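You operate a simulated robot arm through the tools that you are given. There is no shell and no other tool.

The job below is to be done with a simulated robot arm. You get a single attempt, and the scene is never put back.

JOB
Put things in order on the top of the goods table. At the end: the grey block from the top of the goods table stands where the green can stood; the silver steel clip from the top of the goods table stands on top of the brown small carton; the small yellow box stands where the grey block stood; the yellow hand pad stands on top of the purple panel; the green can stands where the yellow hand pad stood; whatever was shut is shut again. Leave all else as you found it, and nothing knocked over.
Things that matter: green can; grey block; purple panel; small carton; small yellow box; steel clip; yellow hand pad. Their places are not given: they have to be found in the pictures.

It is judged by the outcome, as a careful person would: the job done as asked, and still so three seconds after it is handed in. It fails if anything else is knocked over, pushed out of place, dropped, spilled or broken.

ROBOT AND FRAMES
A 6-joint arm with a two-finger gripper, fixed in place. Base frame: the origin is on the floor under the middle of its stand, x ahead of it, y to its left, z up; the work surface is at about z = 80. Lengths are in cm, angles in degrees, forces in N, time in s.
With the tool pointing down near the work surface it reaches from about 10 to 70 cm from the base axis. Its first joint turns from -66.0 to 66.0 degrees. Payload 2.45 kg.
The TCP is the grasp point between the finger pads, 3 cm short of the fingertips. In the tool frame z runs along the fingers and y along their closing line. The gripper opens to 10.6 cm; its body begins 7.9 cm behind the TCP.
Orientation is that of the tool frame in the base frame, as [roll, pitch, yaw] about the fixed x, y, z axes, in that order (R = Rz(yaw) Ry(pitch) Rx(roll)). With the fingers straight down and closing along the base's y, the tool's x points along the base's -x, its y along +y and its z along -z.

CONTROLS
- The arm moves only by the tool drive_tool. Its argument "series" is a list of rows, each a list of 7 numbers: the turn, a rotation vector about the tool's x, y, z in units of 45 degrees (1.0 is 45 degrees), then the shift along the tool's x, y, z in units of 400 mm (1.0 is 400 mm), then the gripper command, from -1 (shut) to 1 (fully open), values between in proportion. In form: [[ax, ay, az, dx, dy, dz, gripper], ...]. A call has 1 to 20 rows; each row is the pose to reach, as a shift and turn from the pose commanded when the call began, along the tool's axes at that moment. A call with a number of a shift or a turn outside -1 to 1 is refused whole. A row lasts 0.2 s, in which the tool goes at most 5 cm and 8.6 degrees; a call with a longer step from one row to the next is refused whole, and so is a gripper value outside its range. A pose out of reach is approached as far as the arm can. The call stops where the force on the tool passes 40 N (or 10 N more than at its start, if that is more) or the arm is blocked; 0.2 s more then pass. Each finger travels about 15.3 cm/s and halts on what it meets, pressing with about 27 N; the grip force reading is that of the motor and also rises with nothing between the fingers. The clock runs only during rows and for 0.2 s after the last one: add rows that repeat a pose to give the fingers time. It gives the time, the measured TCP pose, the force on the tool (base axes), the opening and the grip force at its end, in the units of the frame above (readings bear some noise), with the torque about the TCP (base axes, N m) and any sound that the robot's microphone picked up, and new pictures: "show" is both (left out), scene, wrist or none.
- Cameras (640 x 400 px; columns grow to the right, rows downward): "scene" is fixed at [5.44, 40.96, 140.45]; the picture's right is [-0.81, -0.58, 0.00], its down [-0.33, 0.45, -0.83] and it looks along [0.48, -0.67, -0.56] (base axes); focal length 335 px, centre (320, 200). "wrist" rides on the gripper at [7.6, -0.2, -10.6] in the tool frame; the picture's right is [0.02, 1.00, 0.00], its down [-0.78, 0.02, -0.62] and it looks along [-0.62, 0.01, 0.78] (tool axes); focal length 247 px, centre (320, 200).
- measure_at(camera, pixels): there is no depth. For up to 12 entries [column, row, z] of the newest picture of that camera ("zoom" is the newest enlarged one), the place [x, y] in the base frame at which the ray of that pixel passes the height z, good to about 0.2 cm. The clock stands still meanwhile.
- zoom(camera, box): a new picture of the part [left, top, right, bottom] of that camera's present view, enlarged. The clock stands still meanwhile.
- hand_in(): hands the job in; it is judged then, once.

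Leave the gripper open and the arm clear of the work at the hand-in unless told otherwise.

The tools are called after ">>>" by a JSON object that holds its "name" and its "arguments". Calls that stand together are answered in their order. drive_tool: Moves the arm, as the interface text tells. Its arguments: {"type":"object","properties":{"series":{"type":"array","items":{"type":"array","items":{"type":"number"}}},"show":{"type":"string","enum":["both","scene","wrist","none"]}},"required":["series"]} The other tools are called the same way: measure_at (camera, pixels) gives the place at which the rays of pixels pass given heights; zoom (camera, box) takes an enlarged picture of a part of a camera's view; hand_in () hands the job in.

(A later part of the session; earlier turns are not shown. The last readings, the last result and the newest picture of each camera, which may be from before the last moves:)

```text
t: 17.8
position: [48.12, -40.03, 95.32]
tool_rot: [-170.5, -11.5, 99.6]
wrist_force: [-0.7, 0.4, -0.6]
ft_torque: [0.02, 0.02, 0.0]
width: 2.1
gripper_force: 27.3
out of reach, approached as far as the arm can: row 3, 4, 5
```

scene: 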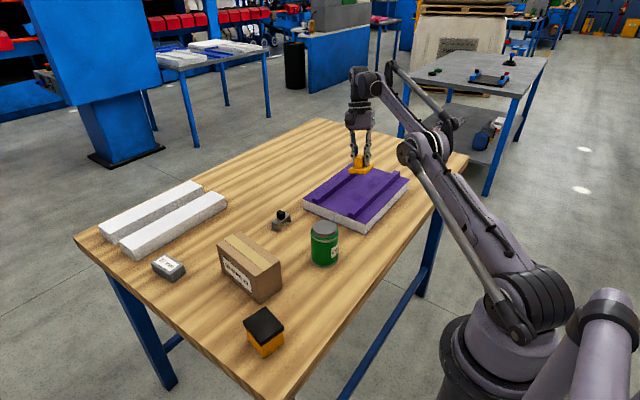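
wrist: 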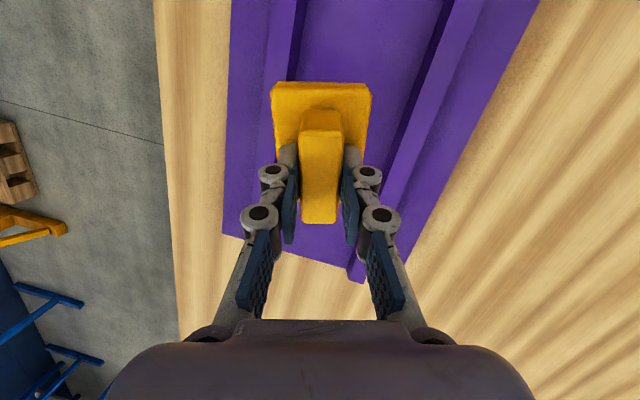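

Rows 1–2 went without a flag, so the elbow is bending. Now at (48.1,-40.0,95.3) with 15° tilt. I'll pull in 8 cm more while tilted, then turn back upright.

>>> {"name": "drive_tool", "arguments": {"series": [[0, 0, 0, 0.0512, -0.0425, 0.009, -1], [0, 0, 0, 0.1025, -0.085, 0.018, -1], [0, 0, 0, 0.1537, -0.1275, 0.0272, -1], [0, 0, 0, 0.1537, -0.1275, 0.0272, -1], [-0.071, -0.085, 0, 0.1537, -0.1275, 0.0272, -1], [-0.142, -0.171, 0, 0.1537, -0.1275, 0.0272, -1], [-0.213, -0.256, 0, 0.1537, -0.1275, 0.0272, -1], [-0.213, -0.256, 0, 0.1537, -0.1275, 0.0272, -1]], "show": "scene"}}

```text
t: 19.6
position: [42.01, -35.1, 96.31]
tool_rot: [179.7, 0.1, 100.5]
wrist_force: [-0.4, 0.1, -1.4]
ft_torque: [-0.01, 0.0, -0.01]
width: 2.07
gripper_force: 27.1
```

scene: 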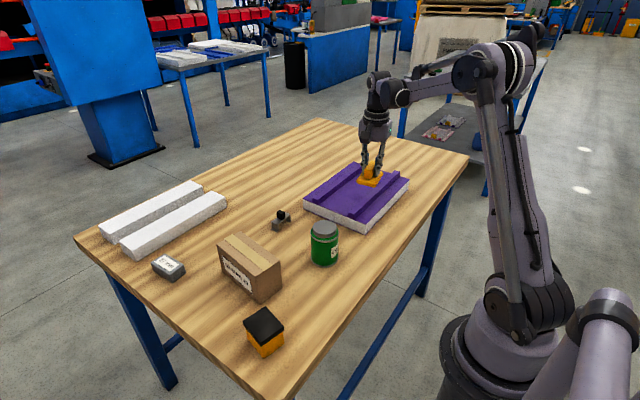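

The arm is free again at (42.0,-35.1,96.3), upright, with a bent elbow. Next I go to (48.2,-40,92), turning the last 10.5° so the pad lines up with the lane.

>>> {"name": "drive_tool", "arguments": {"series": [[0, 0, 0.078, -0.05, 0.043, 0.036, -1], [0, 0, 0.156, -0.1, 0.087, 0.072, -1], [0, 0, 0.233, -0.149, 0.13, 0.1075, -1], [0, 0, 0.233, -0.149, 0.13, 0.1075, -1], [0, 0, 0.233, -0.149, 0.13, 0.1075, -1]], "show": "both"}}

```text
t: 20.8
position: [48.12, -40.07, 92.08]
tool_rot: [180.0, 0.0, 90.1]
wrist_force: [-1.1, 0.5, -0.5]
ft_torque: [0.0, 0.02, 0.0]
width: 2.09
gripper_force: 27.4
```

scene: 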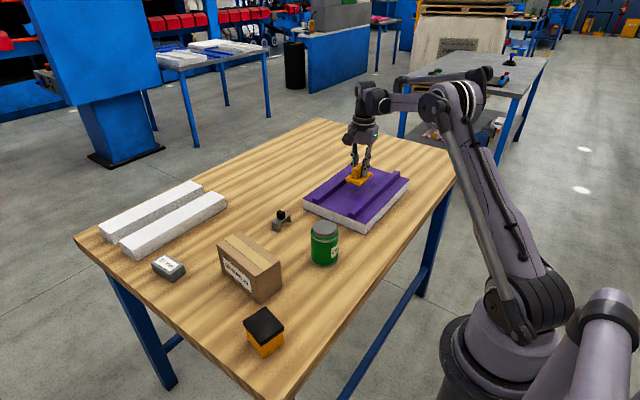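
wrist: 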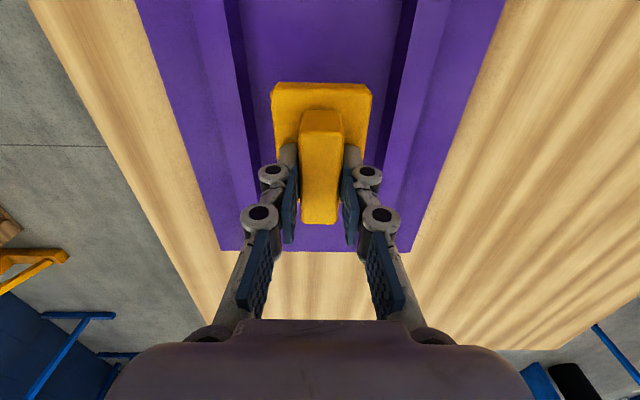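

The pad is centred in the lane between the ribs. I'll lower it to just above the panel, TCP at about z=88.9.

>>> {"name": "drive_tool", "arguments": {"series": [[0, 0, 0, 0, 0, 0.035, -1], [0, 0, 0, 0, 0, 0.065, -1], [0, 0, 0, 0, 0, 0.078, -1], [0, 0, 0, 0, 0, 0.078, -1]], "show": "both"}}

>>> {"name": "zoom", "arguments": {"camera": "scene", "box": [320, 150, 400, 200]}}

```text
t: 21.8
position: [48.26, -39.93, 89.06]
tool_rot: [179.9, 0.0, 89.9]
wrist_force: [0.0, -0.2, -0.5]
ft_torque: [0.02, 0.04, -0.01]
width: 2.1
gripper_force: 27.3
```

scene: 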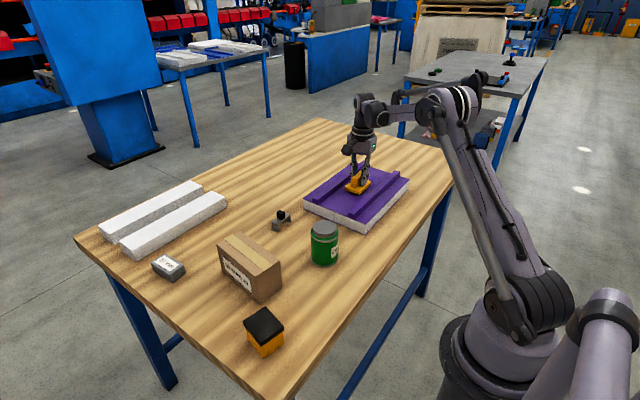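
wrist: 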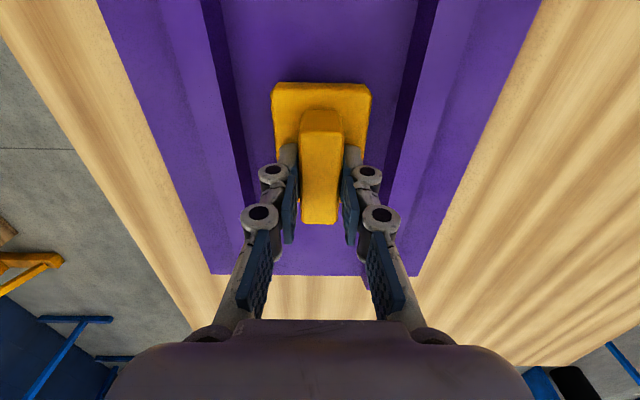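

```text
8.00 times, centred on (360, 175) of scene
```

zoom: 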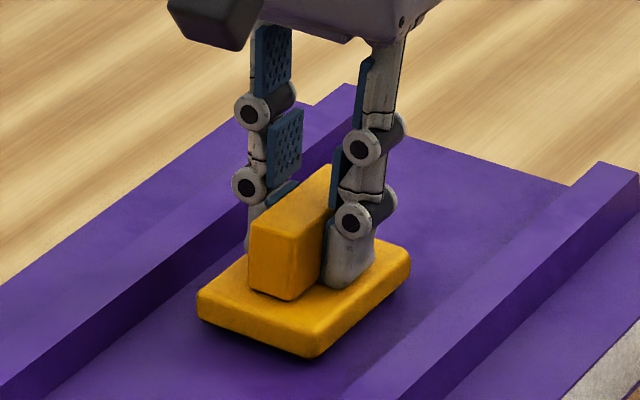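

The pad floats just above the panel. I'll step down 0.3 cm and check the force.

>>> {"name": "drive_tool", "arguments": {"series": [[0, 0, 0, 0, 0, 0.004, -1], [0, 0, 0, 0, 0, 0.0075, -1], [0, 0, 0, 0, 0, 0.0075, -1]], "show": "none"}}

```text
t: 22.6
position: [48.26, -39.82, 88.68]
tool_rot: [179.9, 0.0, 90.0]
wrist_force: [0.7, 0.3, 0.6]
ft_torque: [-0.09, 0.03, 0.03]
width: 2.05
gripper_force: 27.3
```

>>> {"name": "drive_tool", "arguments": {"series": [[0, 0, 0, 0, 0, 0.0025, -1], [0, 0, 0, 0, 0, 0.0025, -1]], "show": "none"}}

>>> {"name": "zoom", "arguments": {"camera": "scene", "box": [320, 150, 400, 200]}}

```text
t: 23.2
position: [48.05, -40.0, 88.7]
tool_rot: [179.9, 0.1, 90.0]
wrist_force: [0.6, 1.2, 12.9]
ft_torque: [-0.46, 0.02, 0.0]
width: 2.09
gripper_force: 27.0
```

```text
8.00 times, centred on (360, 175) of scene
```

zoom: 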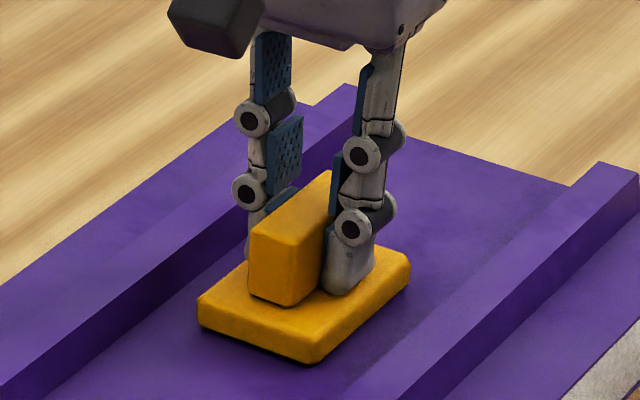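

The force rose to 12.9 N, so the pad is resting on the panel. I'll open the fingers gently and rise straight up.

>>> {"name": "drive_tool", "arguments": {"series": [[0, 0, 0, 0, 0, 0, -0.5], [0, 0, 0, 0, 0, 0, -0.3], [0, 0, 0, 0, 0, 0, -0.3], [0, 0, 0, 0, 0, -0.05, -0.3], [0, 0, 0, 0, 0, -0.12, -0.3], [0, 0, 0, 0, 0, -0.2, -0.3], [0, 0, 0, 0, 0, -0.2, -0.3]], "show": "both"}}

>>> {"name": "zoom", "arguments": {"camera": "scene", "box": [320, 150, 400, 200]}}

```text
t: 24.8
position: [48.2, -39.96, 96.56]
tool_rot: [179.9, 0.0, 89.9]
wrist_force: [-0.9, 0.2, -0.3]
ft_torque: [-0.05, -0.03, 0.01]
width: 3.74
gripper_force: 0.0
```

scene: 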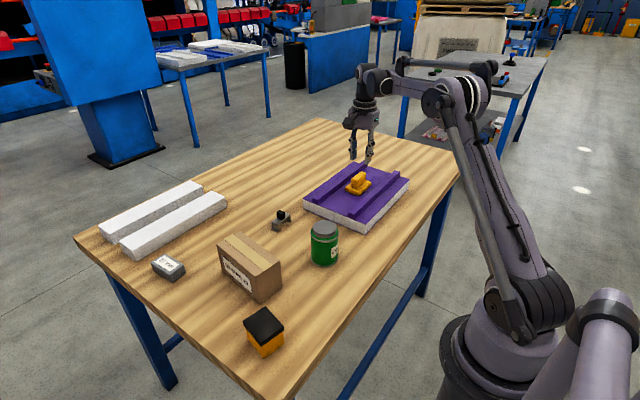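
wrist: 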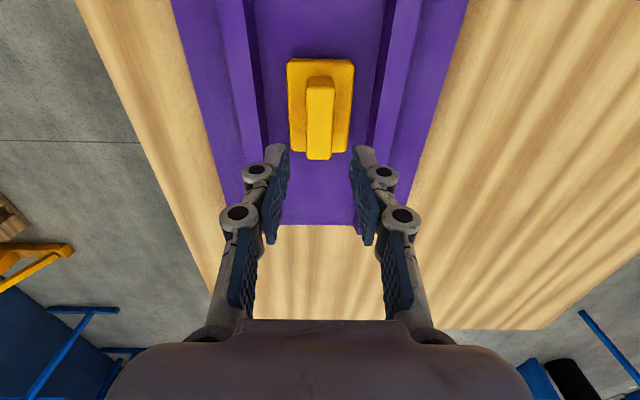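

```text
8.00 times, centred on (360, 175) of scene
```

zoom: 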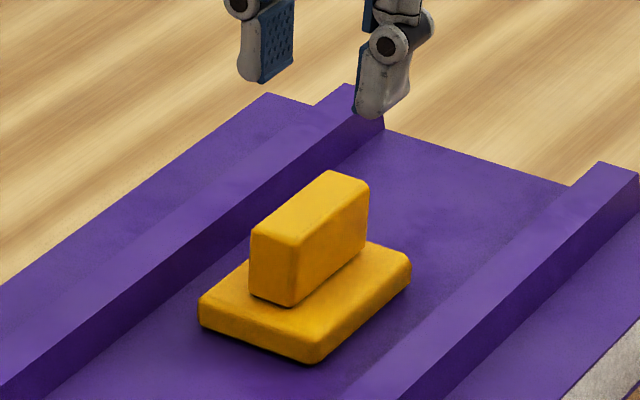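

The pad now stands on the panel between the ribs. Next is the green can. I back off inward and up, turning 45° counter-clockwise and opening the gripper on the way.

>>> {"name": "drive_tool", "arguments": {"series": [[0, 0, -0.167, 0.067, -0.042, -0.02, -0.3], [0, 0, -0.334, 0.133, -0.083, -0.04, -0.3], [0, 0, -0.5, 0.2, -0.125, -0.06, 0.2], [0, 0, -0.667, 0.267, -0.167, -0.07, 0.6], [0, 0, -0.834, 0.333, -0.208, -0.08, 1], [0, 0, -1.0, 0.4, -0.25, -0.085, 1], [0, 0, -1.0, 0.4, -0.25, -0.085, 1]], "show": "none"}}

```text
t: 26.4
position: [37.96, -24.14, 100.0]
tool_rot: [179.9, 0.0, 135.1]
wrist_force: [0.0, 0.5, 0.6]
ft_torque: [-0.02, -0.03, 0.0]
width: 10.61
gripper_force: 0.1
```

The tool is at (38,-24,100) with yaw 135. Next I move above the can and turn the remaining 41°.

>>> {"name": "drive_tool", "arguments": {"series": [[0, 0, -0.182, 0.036, 0.057, 0.005, 1], [0, 0, -0.364, 0.072, 0.113, 0.01, 1], [0, 0, -0.546, 0.108, 0.17, 0.015, 1], [0, 0, -0.728, 0.144, 0.226, 0.02, 1], [0, 0, -0.909, 0.18, 0.283, 0.025, 1], [0, 0, -0.909, 0.18, 0.283, 0.025, 1], [0, 0, -0.909, 0.18, 0.283, 0.025, 1]], "show": "both"}}

```text
t: 28.0
position: [40.98, -10.92, 98.8]
tool_rot: [-180.0, 0.1, 176.0]
wrist_force: [-0.3, -0.1, 0.4]
ft_torque: [0.0, -0.06, 0.05]
width: 10.57
gripper_force: 0.1
```

scene: 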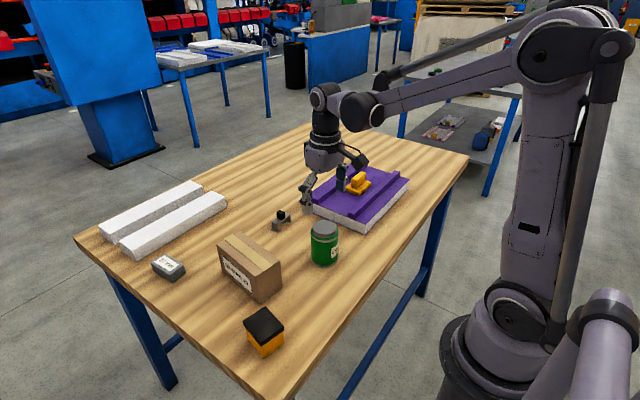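
wrist: 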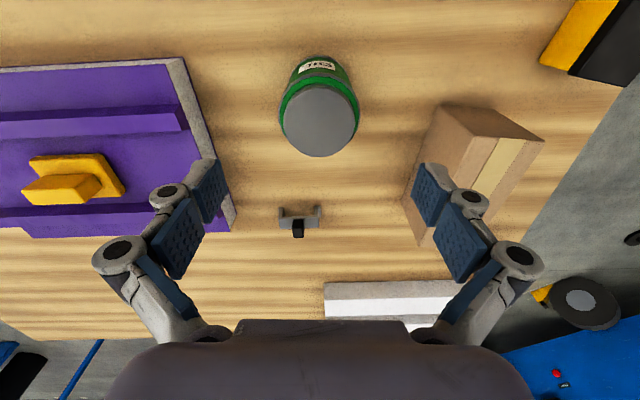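

The can is right between the fingers. I'll verify its centre from the lid outline: left 281, right 358, top 86, bottom 157.

>>> {"name": "zoom", "arguments": {"camera": "wrist", "box": [256, 45, 384, 165]}}

>>> {"name": "measure_at", "arguments": {"camera": "wrist", "pixels": [[281, 120, 90.2], [358, 120, 90.2], [319, 157, 90.2], [319, 86, 90.2], [319.5, 121, 90.2], [321, 56, 80]]}}

```text
3.33 times, centred on (320, 105) of wrist
```

zoom: 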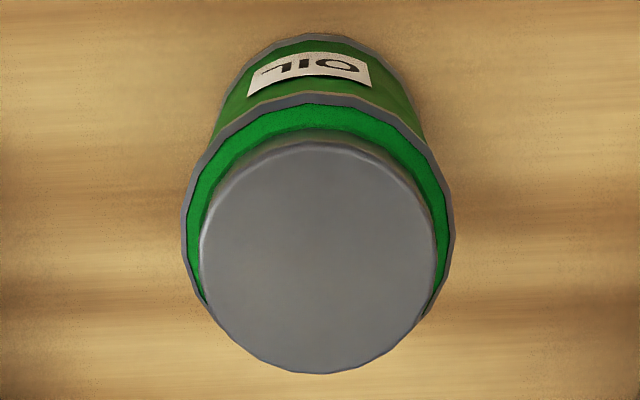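

```text
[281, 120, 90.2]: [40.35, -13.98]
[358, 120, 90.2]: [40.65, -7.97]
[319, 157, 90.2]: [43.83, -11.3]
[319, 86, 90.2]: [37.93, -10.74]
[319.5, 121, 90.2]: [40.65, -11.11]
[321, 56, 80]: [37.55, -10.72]
```

The can centre is confirmed near (40.95,-11.0). Next I tilt 10° with the fingertips outward, to gain reach for the far placement, and descend around the can to z≈85.5.

>>> {"name": "drive_tool", "arguments": {"series": [[0, -0.111, 0, 0.001, -0.001, 0.05, 1], [0, -0.222, 0, 0.0037, -0.0025, 0.1, 1], [0, -0.222, 0, 0.0037, -0.0025, 0.18, 1], [0, -0.222, 0, 0.0037, -0.0025, 0.26, 1], [0, -0.222, 0, 0.0037, -0.0025, 0.335, 1], [0, -0.222, 0, 0.0037, -0.0025, 0.335, 1]], "show": "both"}}

>>> {"name": "zoom", "arguments": {"camera": "scene", "box": [264, 200, 392, 280]}}

```text
t: 29.4
position: [40.92, -10.89, 85.5]
tool_rot: [180.0, 10.1, 175.9]
wrist_force: [0.2, -0.5, -0.3]
ft_torque: [-0.01, 0.05, -0.03]
width: 10.61
gripper_force: 0.1
```

scene: 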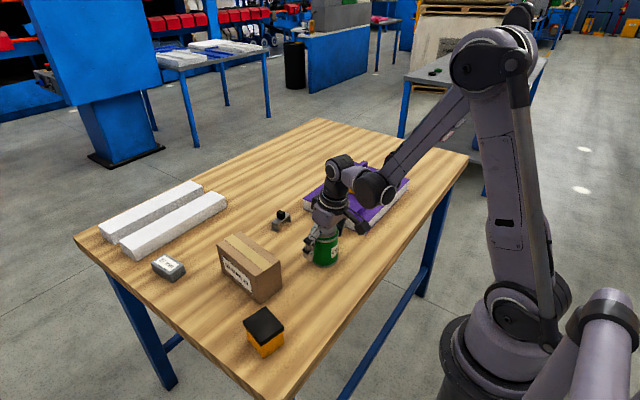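
wrist: 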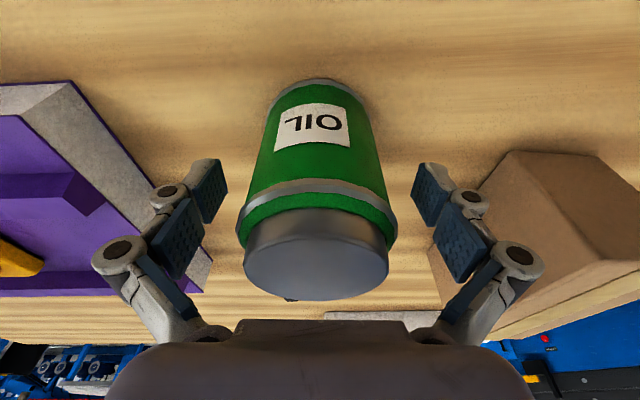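

```text
5.00 times, centred on (328, 240) of scene
```

zoom: 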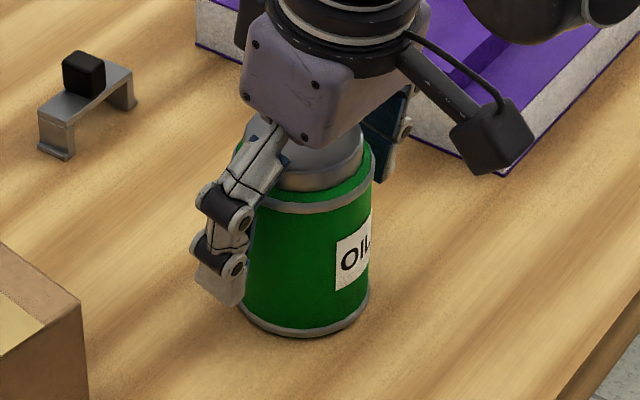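

The can is centred between the open fingers with no contact force. I'll close gradually.

>>> {"name": "drive_tool", "arguments": {"series": [[0, 0, 0, 0, 0, 0, 0.6], [0, 0, 0, 0, 0, 0, 0.4], [0, 0, 0, 0, 0, 0, 0.25], [0, 0, 0, 0, 0, 0, -0.2], [0, 0, 0, 0, 0, 0, -1], [0, 0, 0, 0, 0, 0, -1]], "show": "wrist"}}

```text
t: 30.8
position: [41.1, -10.82, 85.59]
tool_rot: [-180.0, 10.2, 175.9]
wrist_force: [0.2, -3.2, 8.4]
ft_torque: [-0.15, 0.06, -0.08]
width: 6.74
gripper_force: 27.0
```

wrist: 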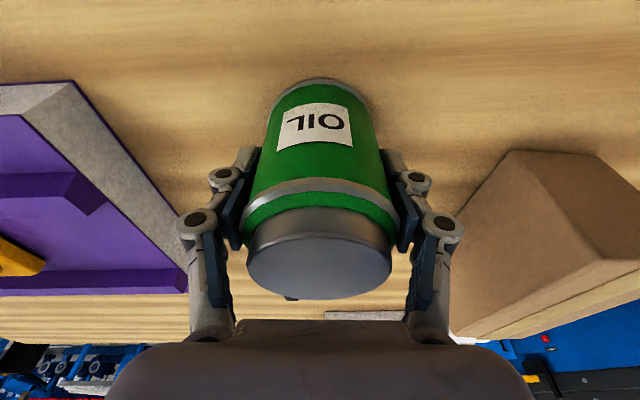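

Gripped at width 6.74. I'll lift 9 cm, slowly at first.

>>> {"name": "drive_tool", "arguments": {"series": [[0, 0, 0, -0.002, 0, -0.011, -1], [0, 0, 0, -0.008, 0, -0.045, -1], [0, 0, 0, -0.018, 0, -0.1, -1], [0, 0, 0, -0.029, 0, -0.16, -1], [0, 0, 0, -0.0395, 0, -0.2215, -1], [0, 0, 0, -0.0395, 0, -0.2215, -1]], "show": "both"}}

```text
t: 32.2
position: [40.88, -11.0, 94.69]
tool_rot: [-180.0, 10.1, 175.9]
wrist_force: [-0.5, -1.1, -3.4]
ft_torque: [0.01, 0.03, 0.01]
width: 6.7
gripper_force: 27.1
```

scene: 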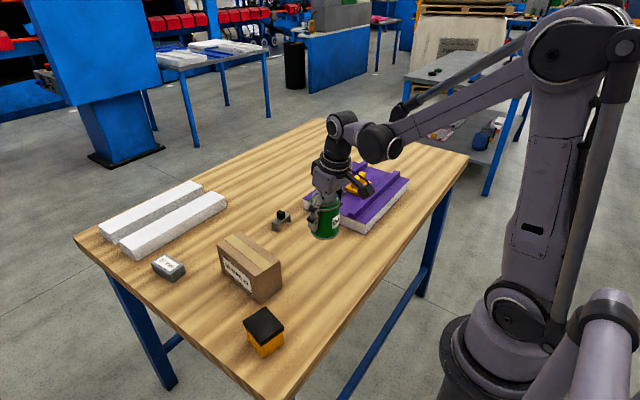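
wrist: 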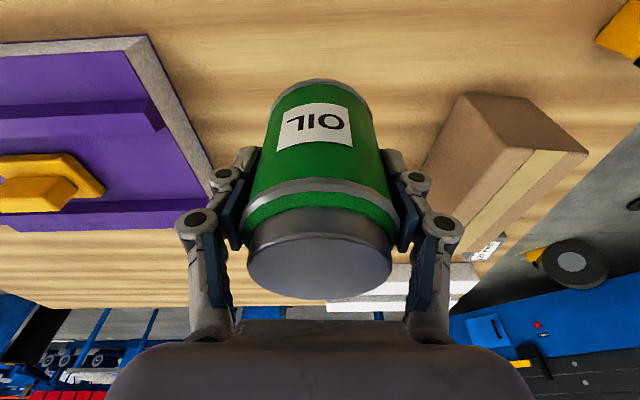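

The can is held, weighing about 3.4 N. Next I carry it over the clip to above the old pad place: first (63,-6.3,93.5), then outward and down to (69.3,-4.95,87).

>>> {"name": "drive_tool", "arguments": {"series": [[0, 0, 0, -0.1055, 0.0313, 0.0239, -1], [0, 0, 0, -0.211, 0.0626, 0.0477, -1], [0, 0, 0, -0.3165, 0.0939, 0.0716, -1], [0, 0, 0, -0.422, 0.1252, 0.0954, -1], [0, 0, 0, -0.5275, 0.1565, 0.1193, -1], [0, 0, 0, -0.5681, 0.1713, 0.171, -1], [0, 0, 0, -0.6088, 0.1861, 0.2227, -1], [0, 0, 0, -0.63, 0.194, 0.265, -1], [0, 0, 0, -0.6512, 0.2014, 0.3065, -1], [0, 0, 0, -0.6512, 0.2014, 0.3065, -1]], "show": "both"}}

```text
t: 34.4
position: [69.17, -4.77, 86.94]
tool_rot: [179.9, 10.0, 175.9]
wrist_force: [0.3, -0.7, -3.6]
ft_torque: [0.01, -0.01, 0.01]
width: 6.71
gripper_force: 26.8
```

scene: 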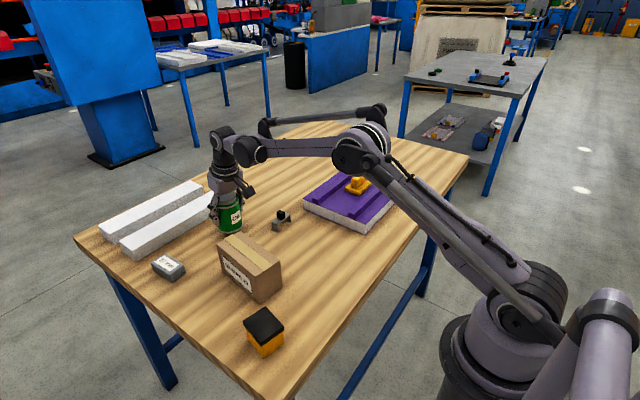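
wrist: 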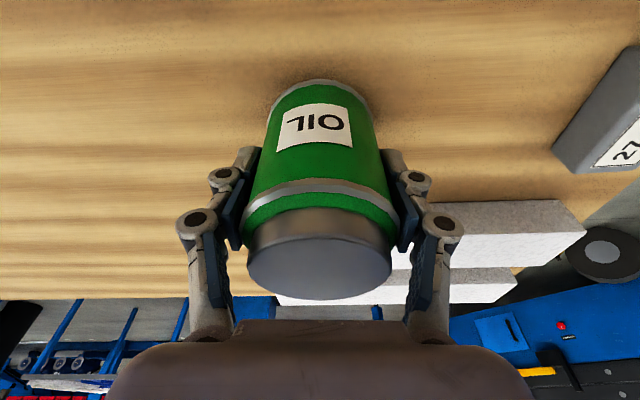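

It is at (69.2,-4.8,86.9) with the can bottom about 1.4 cm above the table. I'll lower 1.2 cm.

>>> {"name": "drive_tool", "arguments": {"series": [[0, 0, 0, 0.001, -0.001, 0.012, -1], [0, 0, 0, 0.002, -0.002, 0.022, -1], [0, 0, 0, 0.0026, -0.0023, 0.03, -1], [0, 0, 0, 0.0026, -0.0023, 0.03, -1]], "show": "none"}}

```text
t: 35.4
position: [69.23, -5.15, 85.93]
tool_rot: [180.0, 10.0, 176.0]
wrist_force: [1.1, 0.2, -3.1]
ft_torque: [0.0, 0.02, 0.0]
width: 6.69
gripper_force: 27.3
```

No contact yet. I'll step down 0.2 cm at a time.

>>> {"name": "drive_tool", "arguments": {"series": [[0, 0, 0, 0.0009, 0, 0.0049, -1], [0, 0, 0, 0.0009, 0, 0.0049, -1]], "show": "none"}}

```text
t: 36.0
position: [69.38, -5.01, 85.67]
tool_rot: [-180.0, 10.0, 175.9]
wrist_force: [0.2, 0.6, -2.7]
ft_torque: [0.0, -0.04, 0.01]
width: 6.73
gripper_force: 27.4
```

>>> {"name": "drive_tool", "arguments": {"series": [[0, 0, 0, 0.0005, 0, 0.0028, -1], [0, 0, 0, 0.0005, 0, 0.0028, -1]], "show": "none"}}

>>> {"name": "zoom", "arguments": {"camera": "scene", "box": [190, 180, 270, 240]}}

```text
t: 36.6
position: [69.29, -5.1, 85.56]
tool_rot: [-180.0, 10.2, 175.9]
wrist_force: [-2.2, 0.7, 3.3]
ft_torque: [0.01, 0.0, -0.02]
width: 6.7
gripper_force: 26.9
```

```text
6.67 times, centred on (230, 210) of scene
```

zoom: 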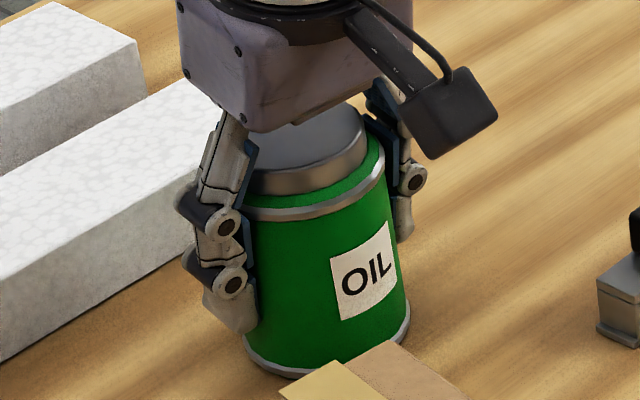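

The force went from -3 to +3 N, so the can is on the table. I'll open gradually and retreat back along the tool axis.

>>> {"name": "drive_tool", "arguments": {"series": [[0, 0, 0, 0, 0, 0, 0.35], [0, 0, 0, 0, 0, 0, 0.5], [0, 0, 0, 0, 0, 0, 0.7], [0, 0, 0, 0, 0, 0, 0.7], [0, 0, 0, 0, 0, -0.04, 0.7], [0, 0, 0, 0, 0, -0.12, 0.7], [0, 0, 0, 0, 0, -0.22, 0.7], [0, 0, 0, 0, 0, -0.3, 0.7], [0, 0, 0, 0, 0, -0.3, 0.7]], "show": "both"}}

>>> {"name": "zoom", "arguments": {"camera": "scene", "box": [180, 170, 300, 245]}}

```text
t: 38.6
position: [67.27, -4.99, 97.35]
tool_rot: [-179.9, 10.1, 176.0]
wrist_force: [1.3, -0.9, 0.4]
ft_torque: [-0.02, 0.02, -0.01]
width: 9.02
gripper_force: 0.1
```

scene: 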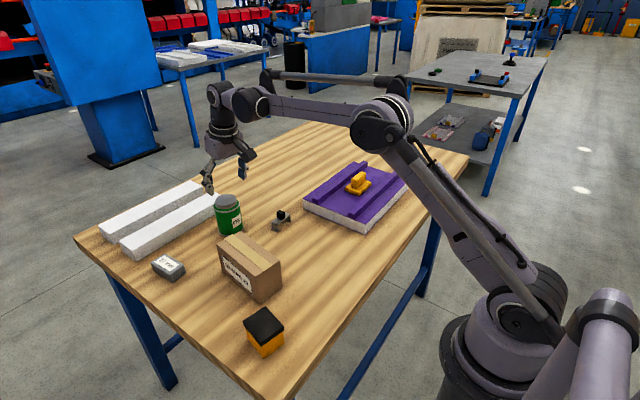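
wrist: 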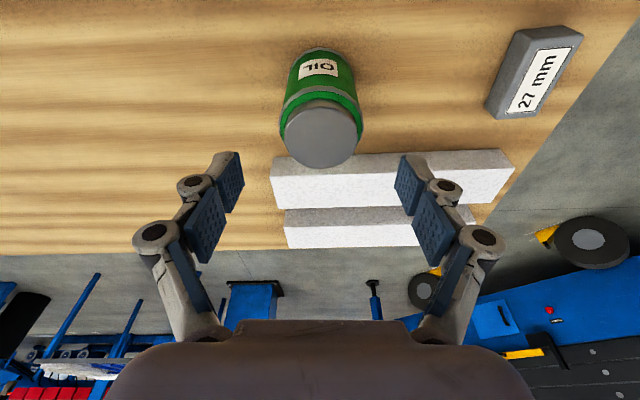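

```text
5.33 times, centred on (240, 208) of scene
```

zoom: 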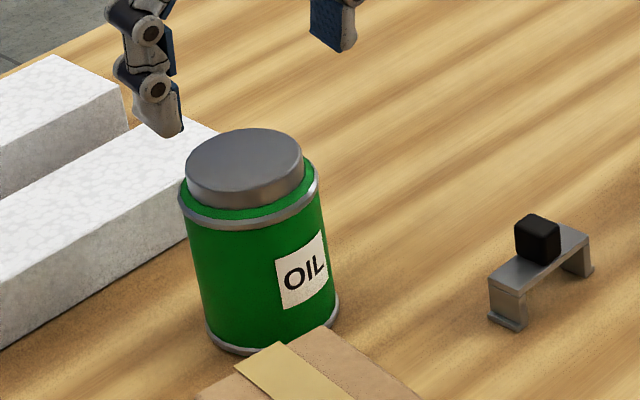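

The can stands upright where the pad was. Next is the grey block near (69.15,15.15), yaw about 5°. I move to (58,14.5,97) for a closer view and turn 9.4°.

>>> {"name": "drive_tool", "arguments": {"series": [[-0.0073, 0, -0.0411, 0.052, 0.093, -0.009, 0.7], [-0.0146, 0, -0.0823, 0.104, 0.186, -0.018, 0.7], [-0.022, 0, -0.1234, 0.156, 0.28, -0.028, 0.5], [-0.0293, 0, -0.1646, 0.208, 0.373, -0.037, 0.2], [-0.0366, 0, -0.2057, 0.26, 0.466, -0.046, 0.2], [-0.0366, 0, -0.2057, 0.26, 0.466, -0.046, 0.2]], "show": "both"}}

```text
t: 40.0
position: [58.03, 14.39, 97.31]
tool_rot: [-179.9, 10.2, -174.8]
wrist_force: [0.0, -0.6, 0.0]
ft_torque: [-0.04, -0.01, 0.0]
width: 6.35
gripper_force: 0.0
```

scene: 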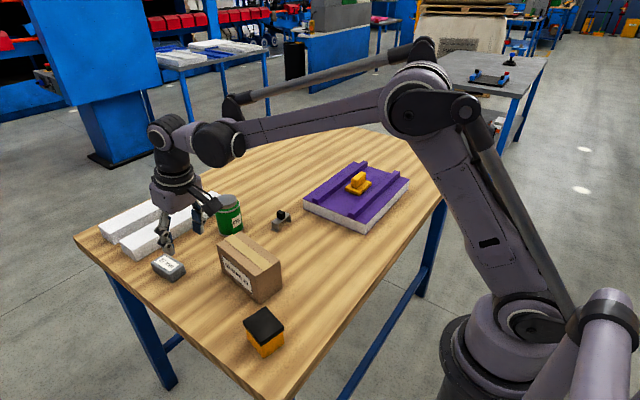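
wrist: 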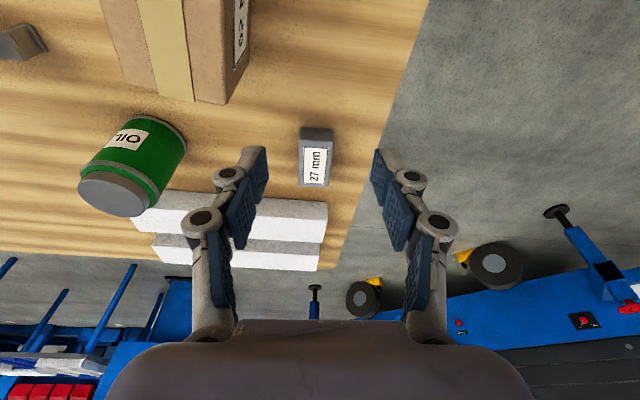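

>>> {"name": "zoom", "arguments": {"camera": "wrist", "box": [268, 110, 364, 200]}}

```text
4.44 times, centred on (316, 155) of wrist
```

zoom: 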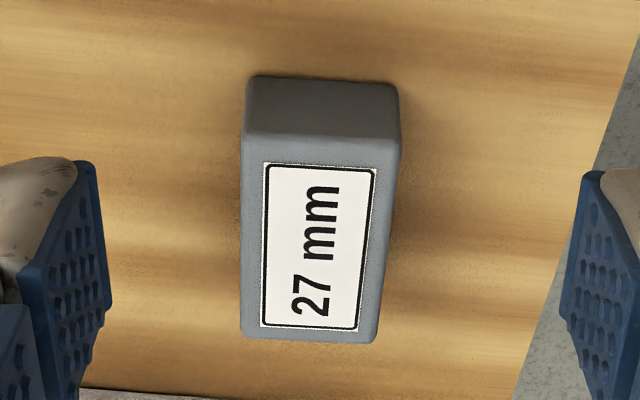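

I'll measure the block's corners in this zoom at z=80 and z=82.8.

>>> {"name": "measure_at", "arguments": {"camera": "zoom", "pixels": [[248, 78, 80], [397, 87, 80], [242, 138, 82.8], [400, 147, 82.8], [241, 338, 82.8], [374, 343, 82.8], [242, 138, 83.3], [241, 338, 83.3], [374, 343, 83.3], [400, 147, 83.3]]}}

```text
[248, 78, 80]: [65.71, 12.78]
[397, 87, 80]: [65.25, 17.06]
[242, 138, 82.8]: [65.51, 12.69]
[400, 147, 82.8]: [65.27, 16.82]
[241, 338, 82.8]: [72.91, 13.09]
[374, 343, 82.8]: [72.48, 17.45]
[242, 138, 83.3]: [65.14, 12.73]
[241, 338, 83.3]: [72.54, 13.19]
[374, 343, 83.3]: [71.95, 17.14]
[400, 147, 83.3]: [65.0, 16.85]
```

The block is 7.2×4.2×2.7 cm, centred at (69.05,15.1). Next I descend around it to z≈83.8.

>>> {"name": "drive_tool", "arguments": {"series": [[0, 0, 0, -0.066, -0.003, 0.083, 0.2], [0, 0, 0, -0.131, -0.006, 0.166, 0.2], [0, 0, 0, -0.197, -0.0091, 0.2484, 0.2], [0, 0, 0, -0.203, -0.0095, 0.315, 0.2], [0, 0, 0, -0.2091, -0.00975, 0.36, 0.2], [0, 0, 0, -0.2091, -0.00975, 0.3813, 0.2], [0, 0, 0, -0.2091, -0.00975, 0.3813, 0.2]], "show": "both"}}

>>> {"name": "zoom", "arguments": {"camera": "scene", "box": [120, 210, 216, 290]}}

```text
t: 41.6
position: [68.91, 15.03, 83.72]
tool_rot: [180.0, 10.0, -174.7]
wrist_force: [-0.7, 0.2, 0.0]
ft_torque: [0.02, -0.01, 0.01]
width: 6.36
gripper_force: 0.0
```

scene: 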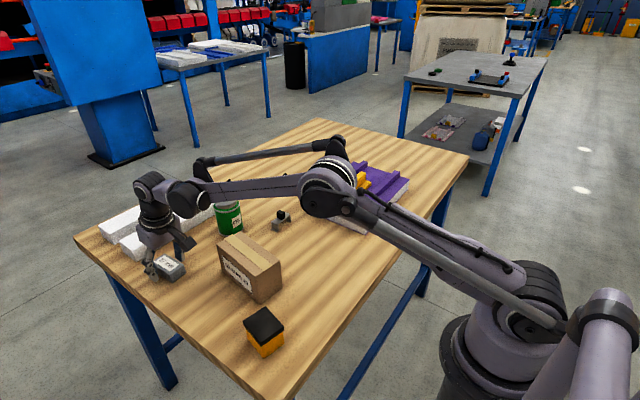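
wrist: 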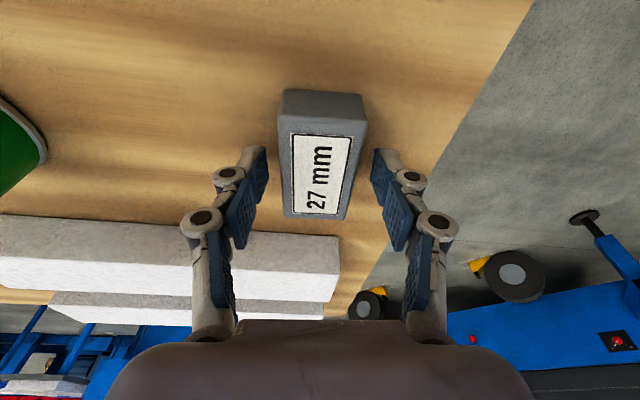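

```text
5.00 times, centred on (168, 250) of scene
```

zoom: 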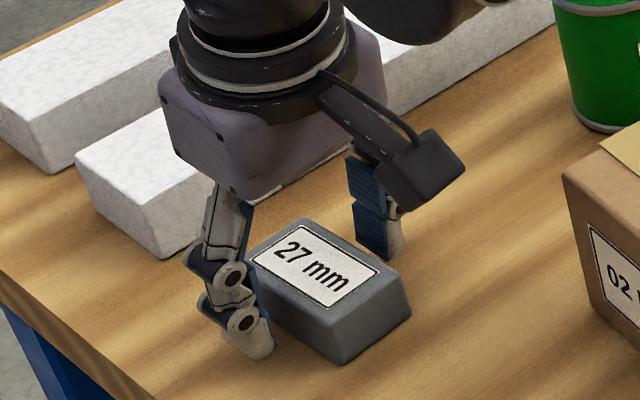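

The fingers straddle the block with nothing else nearby. Closing gradually.

>>> {"name": "drive_tool", "arguments": {"series": [[0, 0, 0, 0, 0, 0, 0.0], [0, 0, 0, 0, 0, 0, -0.15], [0, 0, 0, 0, 0, 0, -0.4], [0, 0, 0, 0, 0, 0, -1], [0, 0, 0, 0, 0, 0, -1]], "show": "wrist"}}

```text
t: 42.8
position: [68.74, 15.11, 83.79]
tool_rot: [-180.0, 10.1, -174.6]
wrist_force: [0.1, -0.6, 1.8]
ft_torque: [0.05, -0.1, -0.07]
width: 4.1
gripper_force: 27.0
```

wrist: 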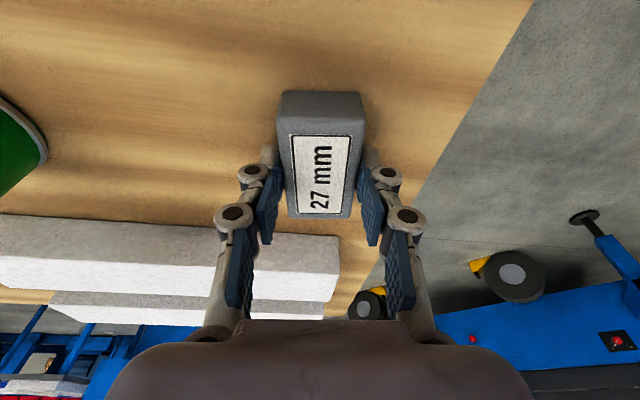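

Gripped at width 4.1. I'll lift it up and inward to (58,11,98).

>>> {"name": "drive_tool", "arguments": {"series": [[0, 0, 0, -0.003, 0, -0.017, -1], [0, 0, 0, -0.0096, 0, -0.0541, -1], [0, 0, 0, 0.02, -0.0055, -0.127, -1], [0, 0, 0, 0.049, -0.011, -0.2, -1], [0, 0, 0, 0.0778, -0.0163, -0.2729, -1], [0, 0, 0, 0.146, -0.047, -0.336, -1], [0, 0, 0, 0.2141, -0.0774, -0.3987, -1], [0, 0, 0, 0.2141, -0.0774, -0.3987, -1]], "show": "both"}}

```text
t: 44.6
position: [58.12, 10.92, 98.07]
tool_rot: [-179.9, 10.1, -174.7]
wrist_force: [-0.7, -0.3, -0.5]
ft_torque: [0.0, -0.01, 0.0]
width: 4.13
gripper_force: 27.4
```

scene: 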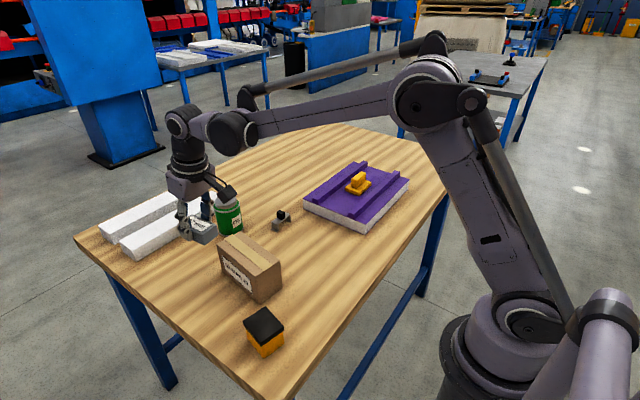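
wrist: 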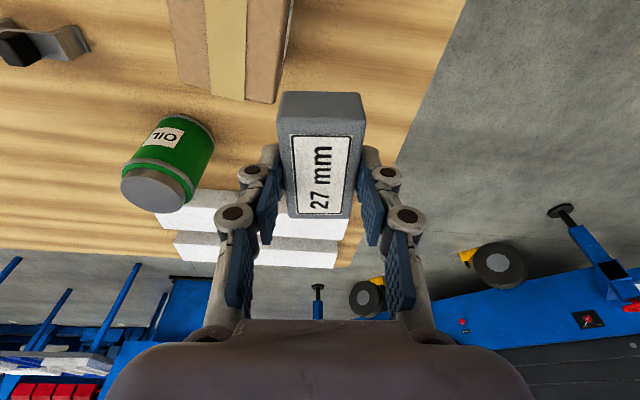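

The block is secure. Next I carry it over the carton to the can's old place (41,-10.95), then lower to about 1 cm above the table.

>>> {"name": "drive_tool", "arguments": {"series": [[0, 0, 0, 0.067, -0.073, -0.012, -1], [0, 0, 0, 0.134, -0.145, -0.024, -1], [0, 0, 0, 0.2, -0.218, -0.036, -1], [0, 0, 0, 0.267, -0.29, -0.048, -1], [0, 0, 0, 0.334, -0.363, -0.06, -1], [0, 0, 0, 0.401, -0.435, -0.071, -1], [0, 0, 0, 0.468, -0.508, -0.0834, -1], [0, 0, 0, 0.468, -0.508, -0.0834, -1], [0, 0, 0, 0.485, -0.508, 0.012, -1], [0, 0, 0, 0.502, -0.508, 0.107, -1], [0, 0, 0, 0.515, -0.508, 0.18, -1], [0, 0, 0, 0.525, -0.508, 0.2366, -1], [0, 0, 0, 0.525, -0.508, 0.2366, -1]], "show": "both"}}

```text
t: 47.4
position: [40.99, -10.94, 84.86]
tool_rot: [179.9, 10.0, -174.7]
wrist_force: [0.4, 0.0, -1.0]
ft_torque: [0.01, 0.02, 0.01]
width: 4.13
gripper_force: 26.7
```

scene: 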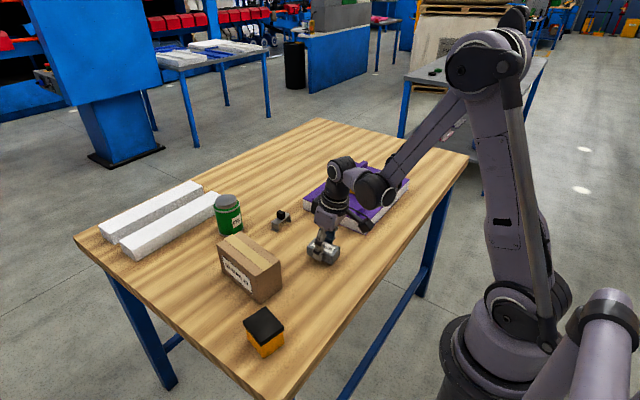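
wrist: 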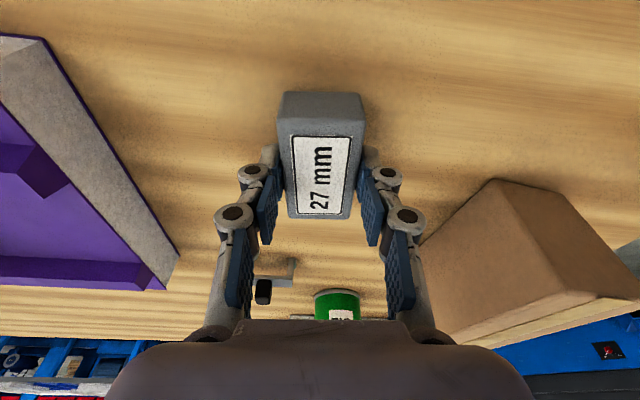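

It is 1 cm above the table. I'll lower by 1.0 cm, then creep.

>>> {"name": "drive_tool", "arguments": {"series": [[0, 0, 0, 0.0022, 0, 0.0123, -1], [0, 0, 0, 0.0044, 0, 0.0246, -1], [0, 0, 0, 0.0044, 0, 0.0246, -1]], "show": "none"}}

```text
t: 48.2
position: [40.9, -10.95, 83.96]
tool_rot: [180.0, 10.0, -174.7]
wrist_force: [-0.2, -0.2, -1.1]
ft_torque: [0.0, 0.0, 0.01]
width: 4.14
gripper_force: 27.1
```

>>> {"name": "drive_tool", "arguments": {"series": [[0, 0, 0, 0.0007, 0, 0.004, -1], [0, 0, 0, 0.0007, 0, 0.004, -1]], "show": "none"}}

```text
t: 48.8
position: [40.91, -11.13, 83.72]
tool_rot: [-179.9, 10.3, -174.7]
wrist_force: [0.1, 0.3, 13.7]
ft_torque: [0.07, -0.17, 0.02]
width: 4.11
gripper_force: 26.3
```

Contact at 13.7 N, so the block is down. I'll open gently and retreat up along the tool axis.

>>> {"name": "drive_tool", "arguments": {"series": [[0, 0, 0, 0, 0, 0, -0.15], [0, 0, 0, 0, 0, 0, 0.0], [0, 0, 0, 0, 0, 0, 0.2], [0, 0, 0, 0, 0, -0.03, 0.2], [0, 0, 0, 0, 0, -0.1, 0.2], [0, 0, 0, 0, 0, -0.2, 0.2], [0, 0, 0, 0, 0, -0.3, 0.2], [0, 0, 0, 0, 0, -0.35, 0.2], [0, 0, 0, 0, 0, -0.35, 0.2]], "show": "both"}}

```text
t: 50.8
position: [38.7, -11.27, 97.51]
tool_rot: [179.9, 10.0, -174.7]
wrist_force: [-0.3, 0.5, 0.0]
ft_torque: [0.02, 0.02, -0.02]
width: 6.36
gripper_force: 0.1
```

scene: 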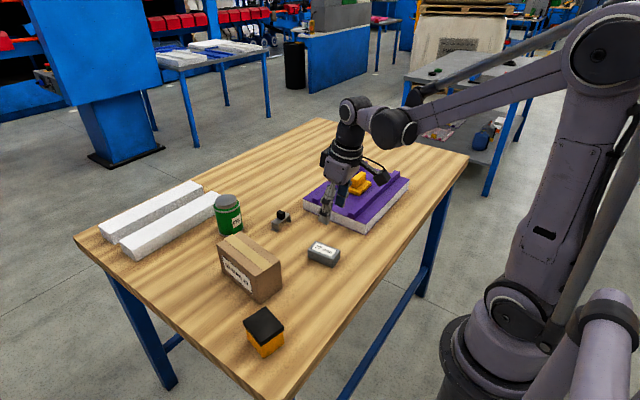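
wrist: 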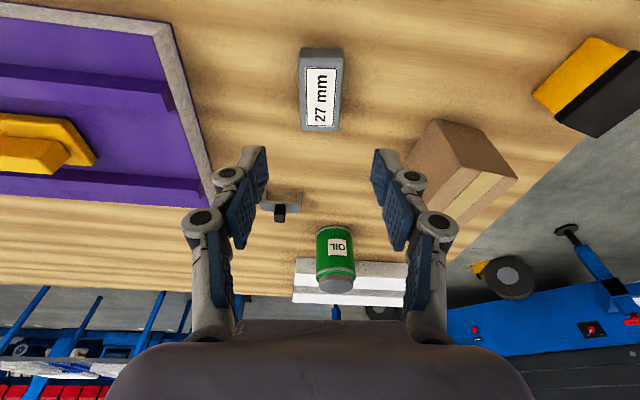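

The block now stands where the can was. Next I'll look closely at the small yellow box: move to (24,15.5,97.6), upright, turned to the box's yaw.

>>> {"name": "drive_tool", "arguments": {"series": [[0.0053, 0.0314, 0.0611, 0.042, 0.1, -0.0075, 0.2], [0.0107, 0.0629, 0.1221, 0.084, 0.199, -0.015, 0.2], [0.016, 0.0943, 0.1832, 0.126, 0.299, -0.0225, 0.2], [0.0214, 0.1258, 0.2443, 0.168, 0.399, -0.03, 0.45], [0.0267, 0.1572, 0.3054, 0.21, 0.498, -0.0375, 0.45], [0.0321, 0.1887, 0.3664, 0.253, 0.598, -0.045, 0.45], [0.0374, 0.2201, 0.4275, 0.2947, 0.6975, -0.0525, 0.45], [0.0374, 0.2201, 0.4275, 0.2947, 0.6975, -0.0525, 0.45]], "show": "both"}}

```text
t: 52.6
position: [23.87, 15.29, 97.63]
tool_rot: [-180.0, 0.1, 166.0]
wrist_force: [0.4, 0.7, 0.2]
ft_torque: [0.01, 0.01, -0.03]
width: 7.7
gripper_force: 0.1
```

scene: 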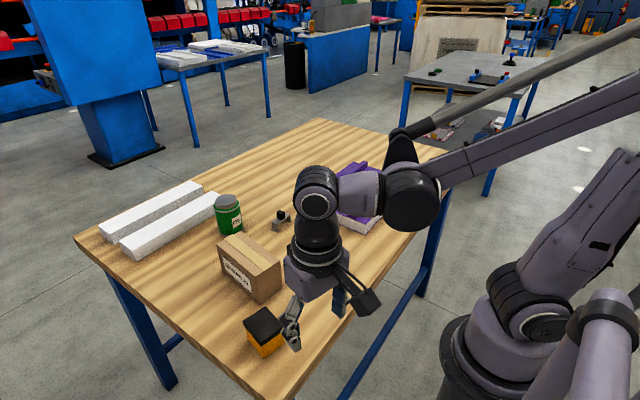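
wrist: 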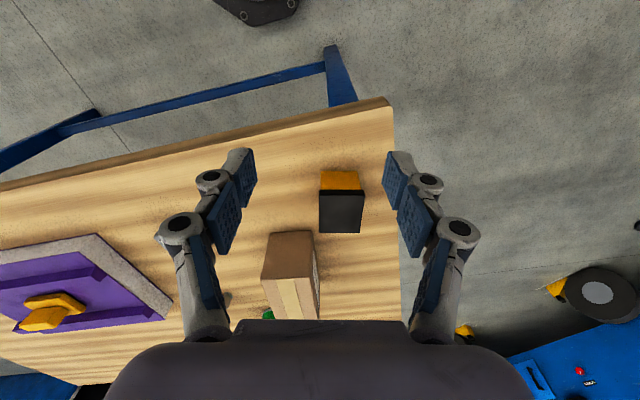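

>>> {"name": "zoom", "arguments": {"camera": "wrist", "box": [292, 160, 388, 240]}}

>>> {"name": "zoom", "arguments": {"camera": "scene", "box": [232, 300, 304, 360]}}

```text
5.00 times, centred on (340, 200) of wrist
```

zoom: 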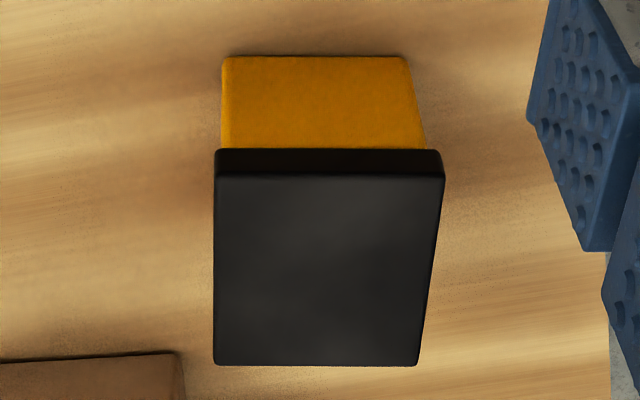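

```text
6.67 times, centred on (268, 330) of scene
```

zoom: 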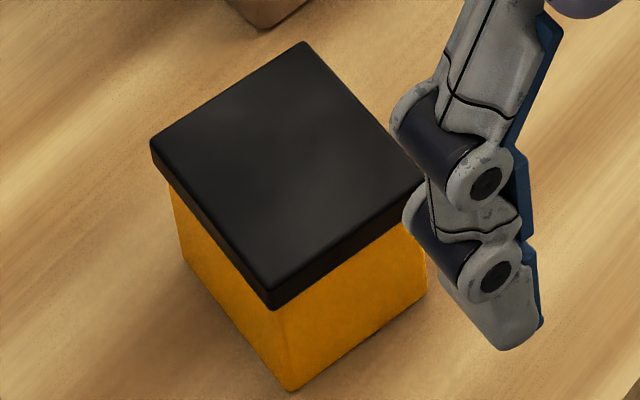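

>>> {"name": "measure_at", "arguments": {"camera": "wrist", "pixels": [[320.4, 171.4, 80], [357, 171.4, 80], [319, 190, 84], [364, 190.4, 84], [319.4, 195.6, 85.5], [364.6, 195.6, 85.5], [318.8, 232.6, 85.5], [359.6, 233, 85.5], [319.4, 195.6, 85], [364.6, 195.6, 85], [318.8, 232.6, 85], [359.6, 233, 85]]}}

```text
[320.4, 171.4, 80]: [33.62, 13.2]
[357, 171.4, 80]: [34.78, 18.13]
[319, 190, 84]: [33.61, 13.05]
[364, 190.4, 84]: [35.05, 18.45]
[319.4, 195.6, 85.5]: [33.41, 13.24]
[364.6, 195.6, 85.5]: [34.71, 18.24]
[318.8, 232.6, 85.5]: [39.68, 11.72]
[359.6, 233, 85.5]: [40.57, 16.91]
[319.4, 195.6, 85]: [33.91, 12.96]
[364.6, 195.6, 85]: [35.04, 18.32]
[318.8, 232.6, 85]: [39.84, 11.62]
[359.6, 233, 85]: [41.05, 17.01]
```

Box centre is about (37.1,15.15) with lid top at z≈85.5. Its lid overhangs only slightly, so I'll grip low on the body. Next I move over it with the 10° tilt and descend to z≈83.8.

>>> {"name": "drive_tool", "arguments": {"series": [[0, -0.111, 0, -0.08, 0.0177, 0.0475, 0.45], [0, -0.222, 0, -0.16, 0.0354, 0.095, 0.45], [0, -0.222, 0, -0.24, 0.053, 0.1425, 0.45], [0, -0.222, 0, -0.3199, 0.0707, 0.19, 0.45], [0, -0.222, 0, -0.3199, 0.0707, 0.19, 0.45], [0, -0.222, 0, -0.3199, 0.0707, 0.27, 0.45], [0, -0.222, 0, -0.3199, 0.0707, 0.345, 0.45], [0, -0.222, 0, -0.3199, 0.0707, 0.345, 0.45]], "show": "both"}}

>>> {"name": "zoom", "arguments": {"camera": "scene", "box": [220, 290, 316, 370]}}

```text
t: 54.4
position: [37.25, 15.0, 83.99]
tool_rot: [179.9, 10.1, 166.1]
wrist_force: [-0.1, 0.5, -0.9]
ft_torque: [0.01, -0.04, -0.04]
width: 7.68
gripper_force: 0.1
```

scene: 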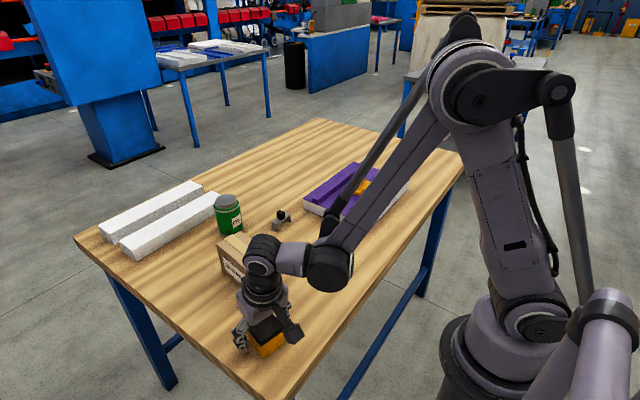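
wrist: 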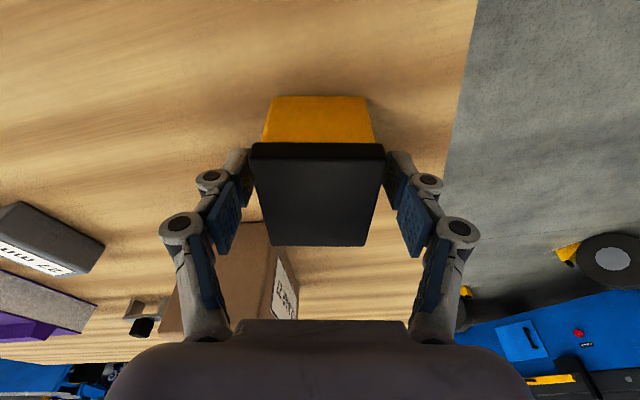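

```text
5.00 times, centred on (268, 330) of scene
```

zoom: 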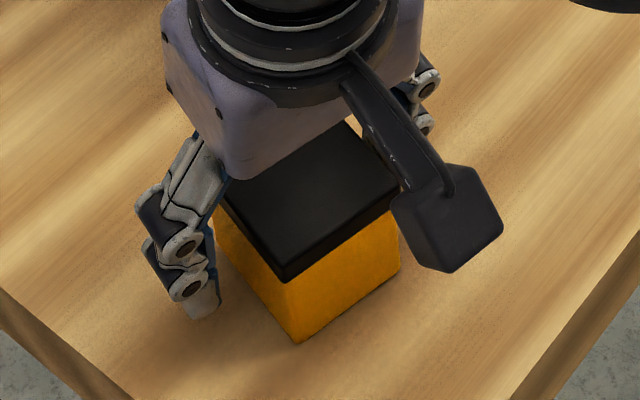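

The box sits between the fingers without contact. Closing gradually.

>>> {"name": "drive_tool", "arguments": {"series": [[0, 0, 0, 0, 0, 0, 0.25], [0, 0, 0, 0, 0, 0, 0.08], [0, 0, 0, 0, 0, 0, -0.02], [0, 0, 0, 0, 0, 0, -0.3], [0, 0, 0, 0, 0, 0, -1], [0, 0, 0, 0, 0, 0, -1]], "show": "wrist"}}

>>> {"name": "zoom", "arguments": {"camera": "scene", "box": [220, 290, 316, 370]}}

```text
t: 55.8
position: [37.32, 15.04, 83.85]
tool_rot: [179.9, 10.2, 166.1]
wrist_force: [-0.6, -0.1, 5.4]
ft_torque: [-0.04, 0.05, 0.06]
width: 5.15
gripper_force: 26.9
```

wrist: 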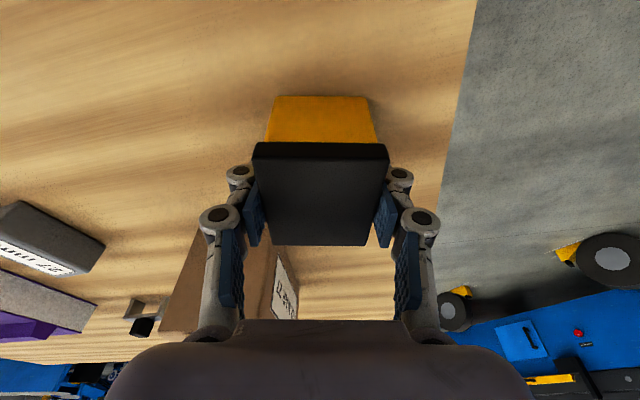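

```text
5.00 times, centred on (268, 330) of scene
```

zoom: 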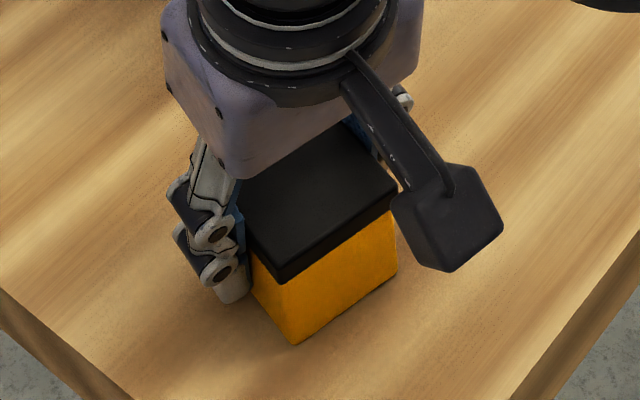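

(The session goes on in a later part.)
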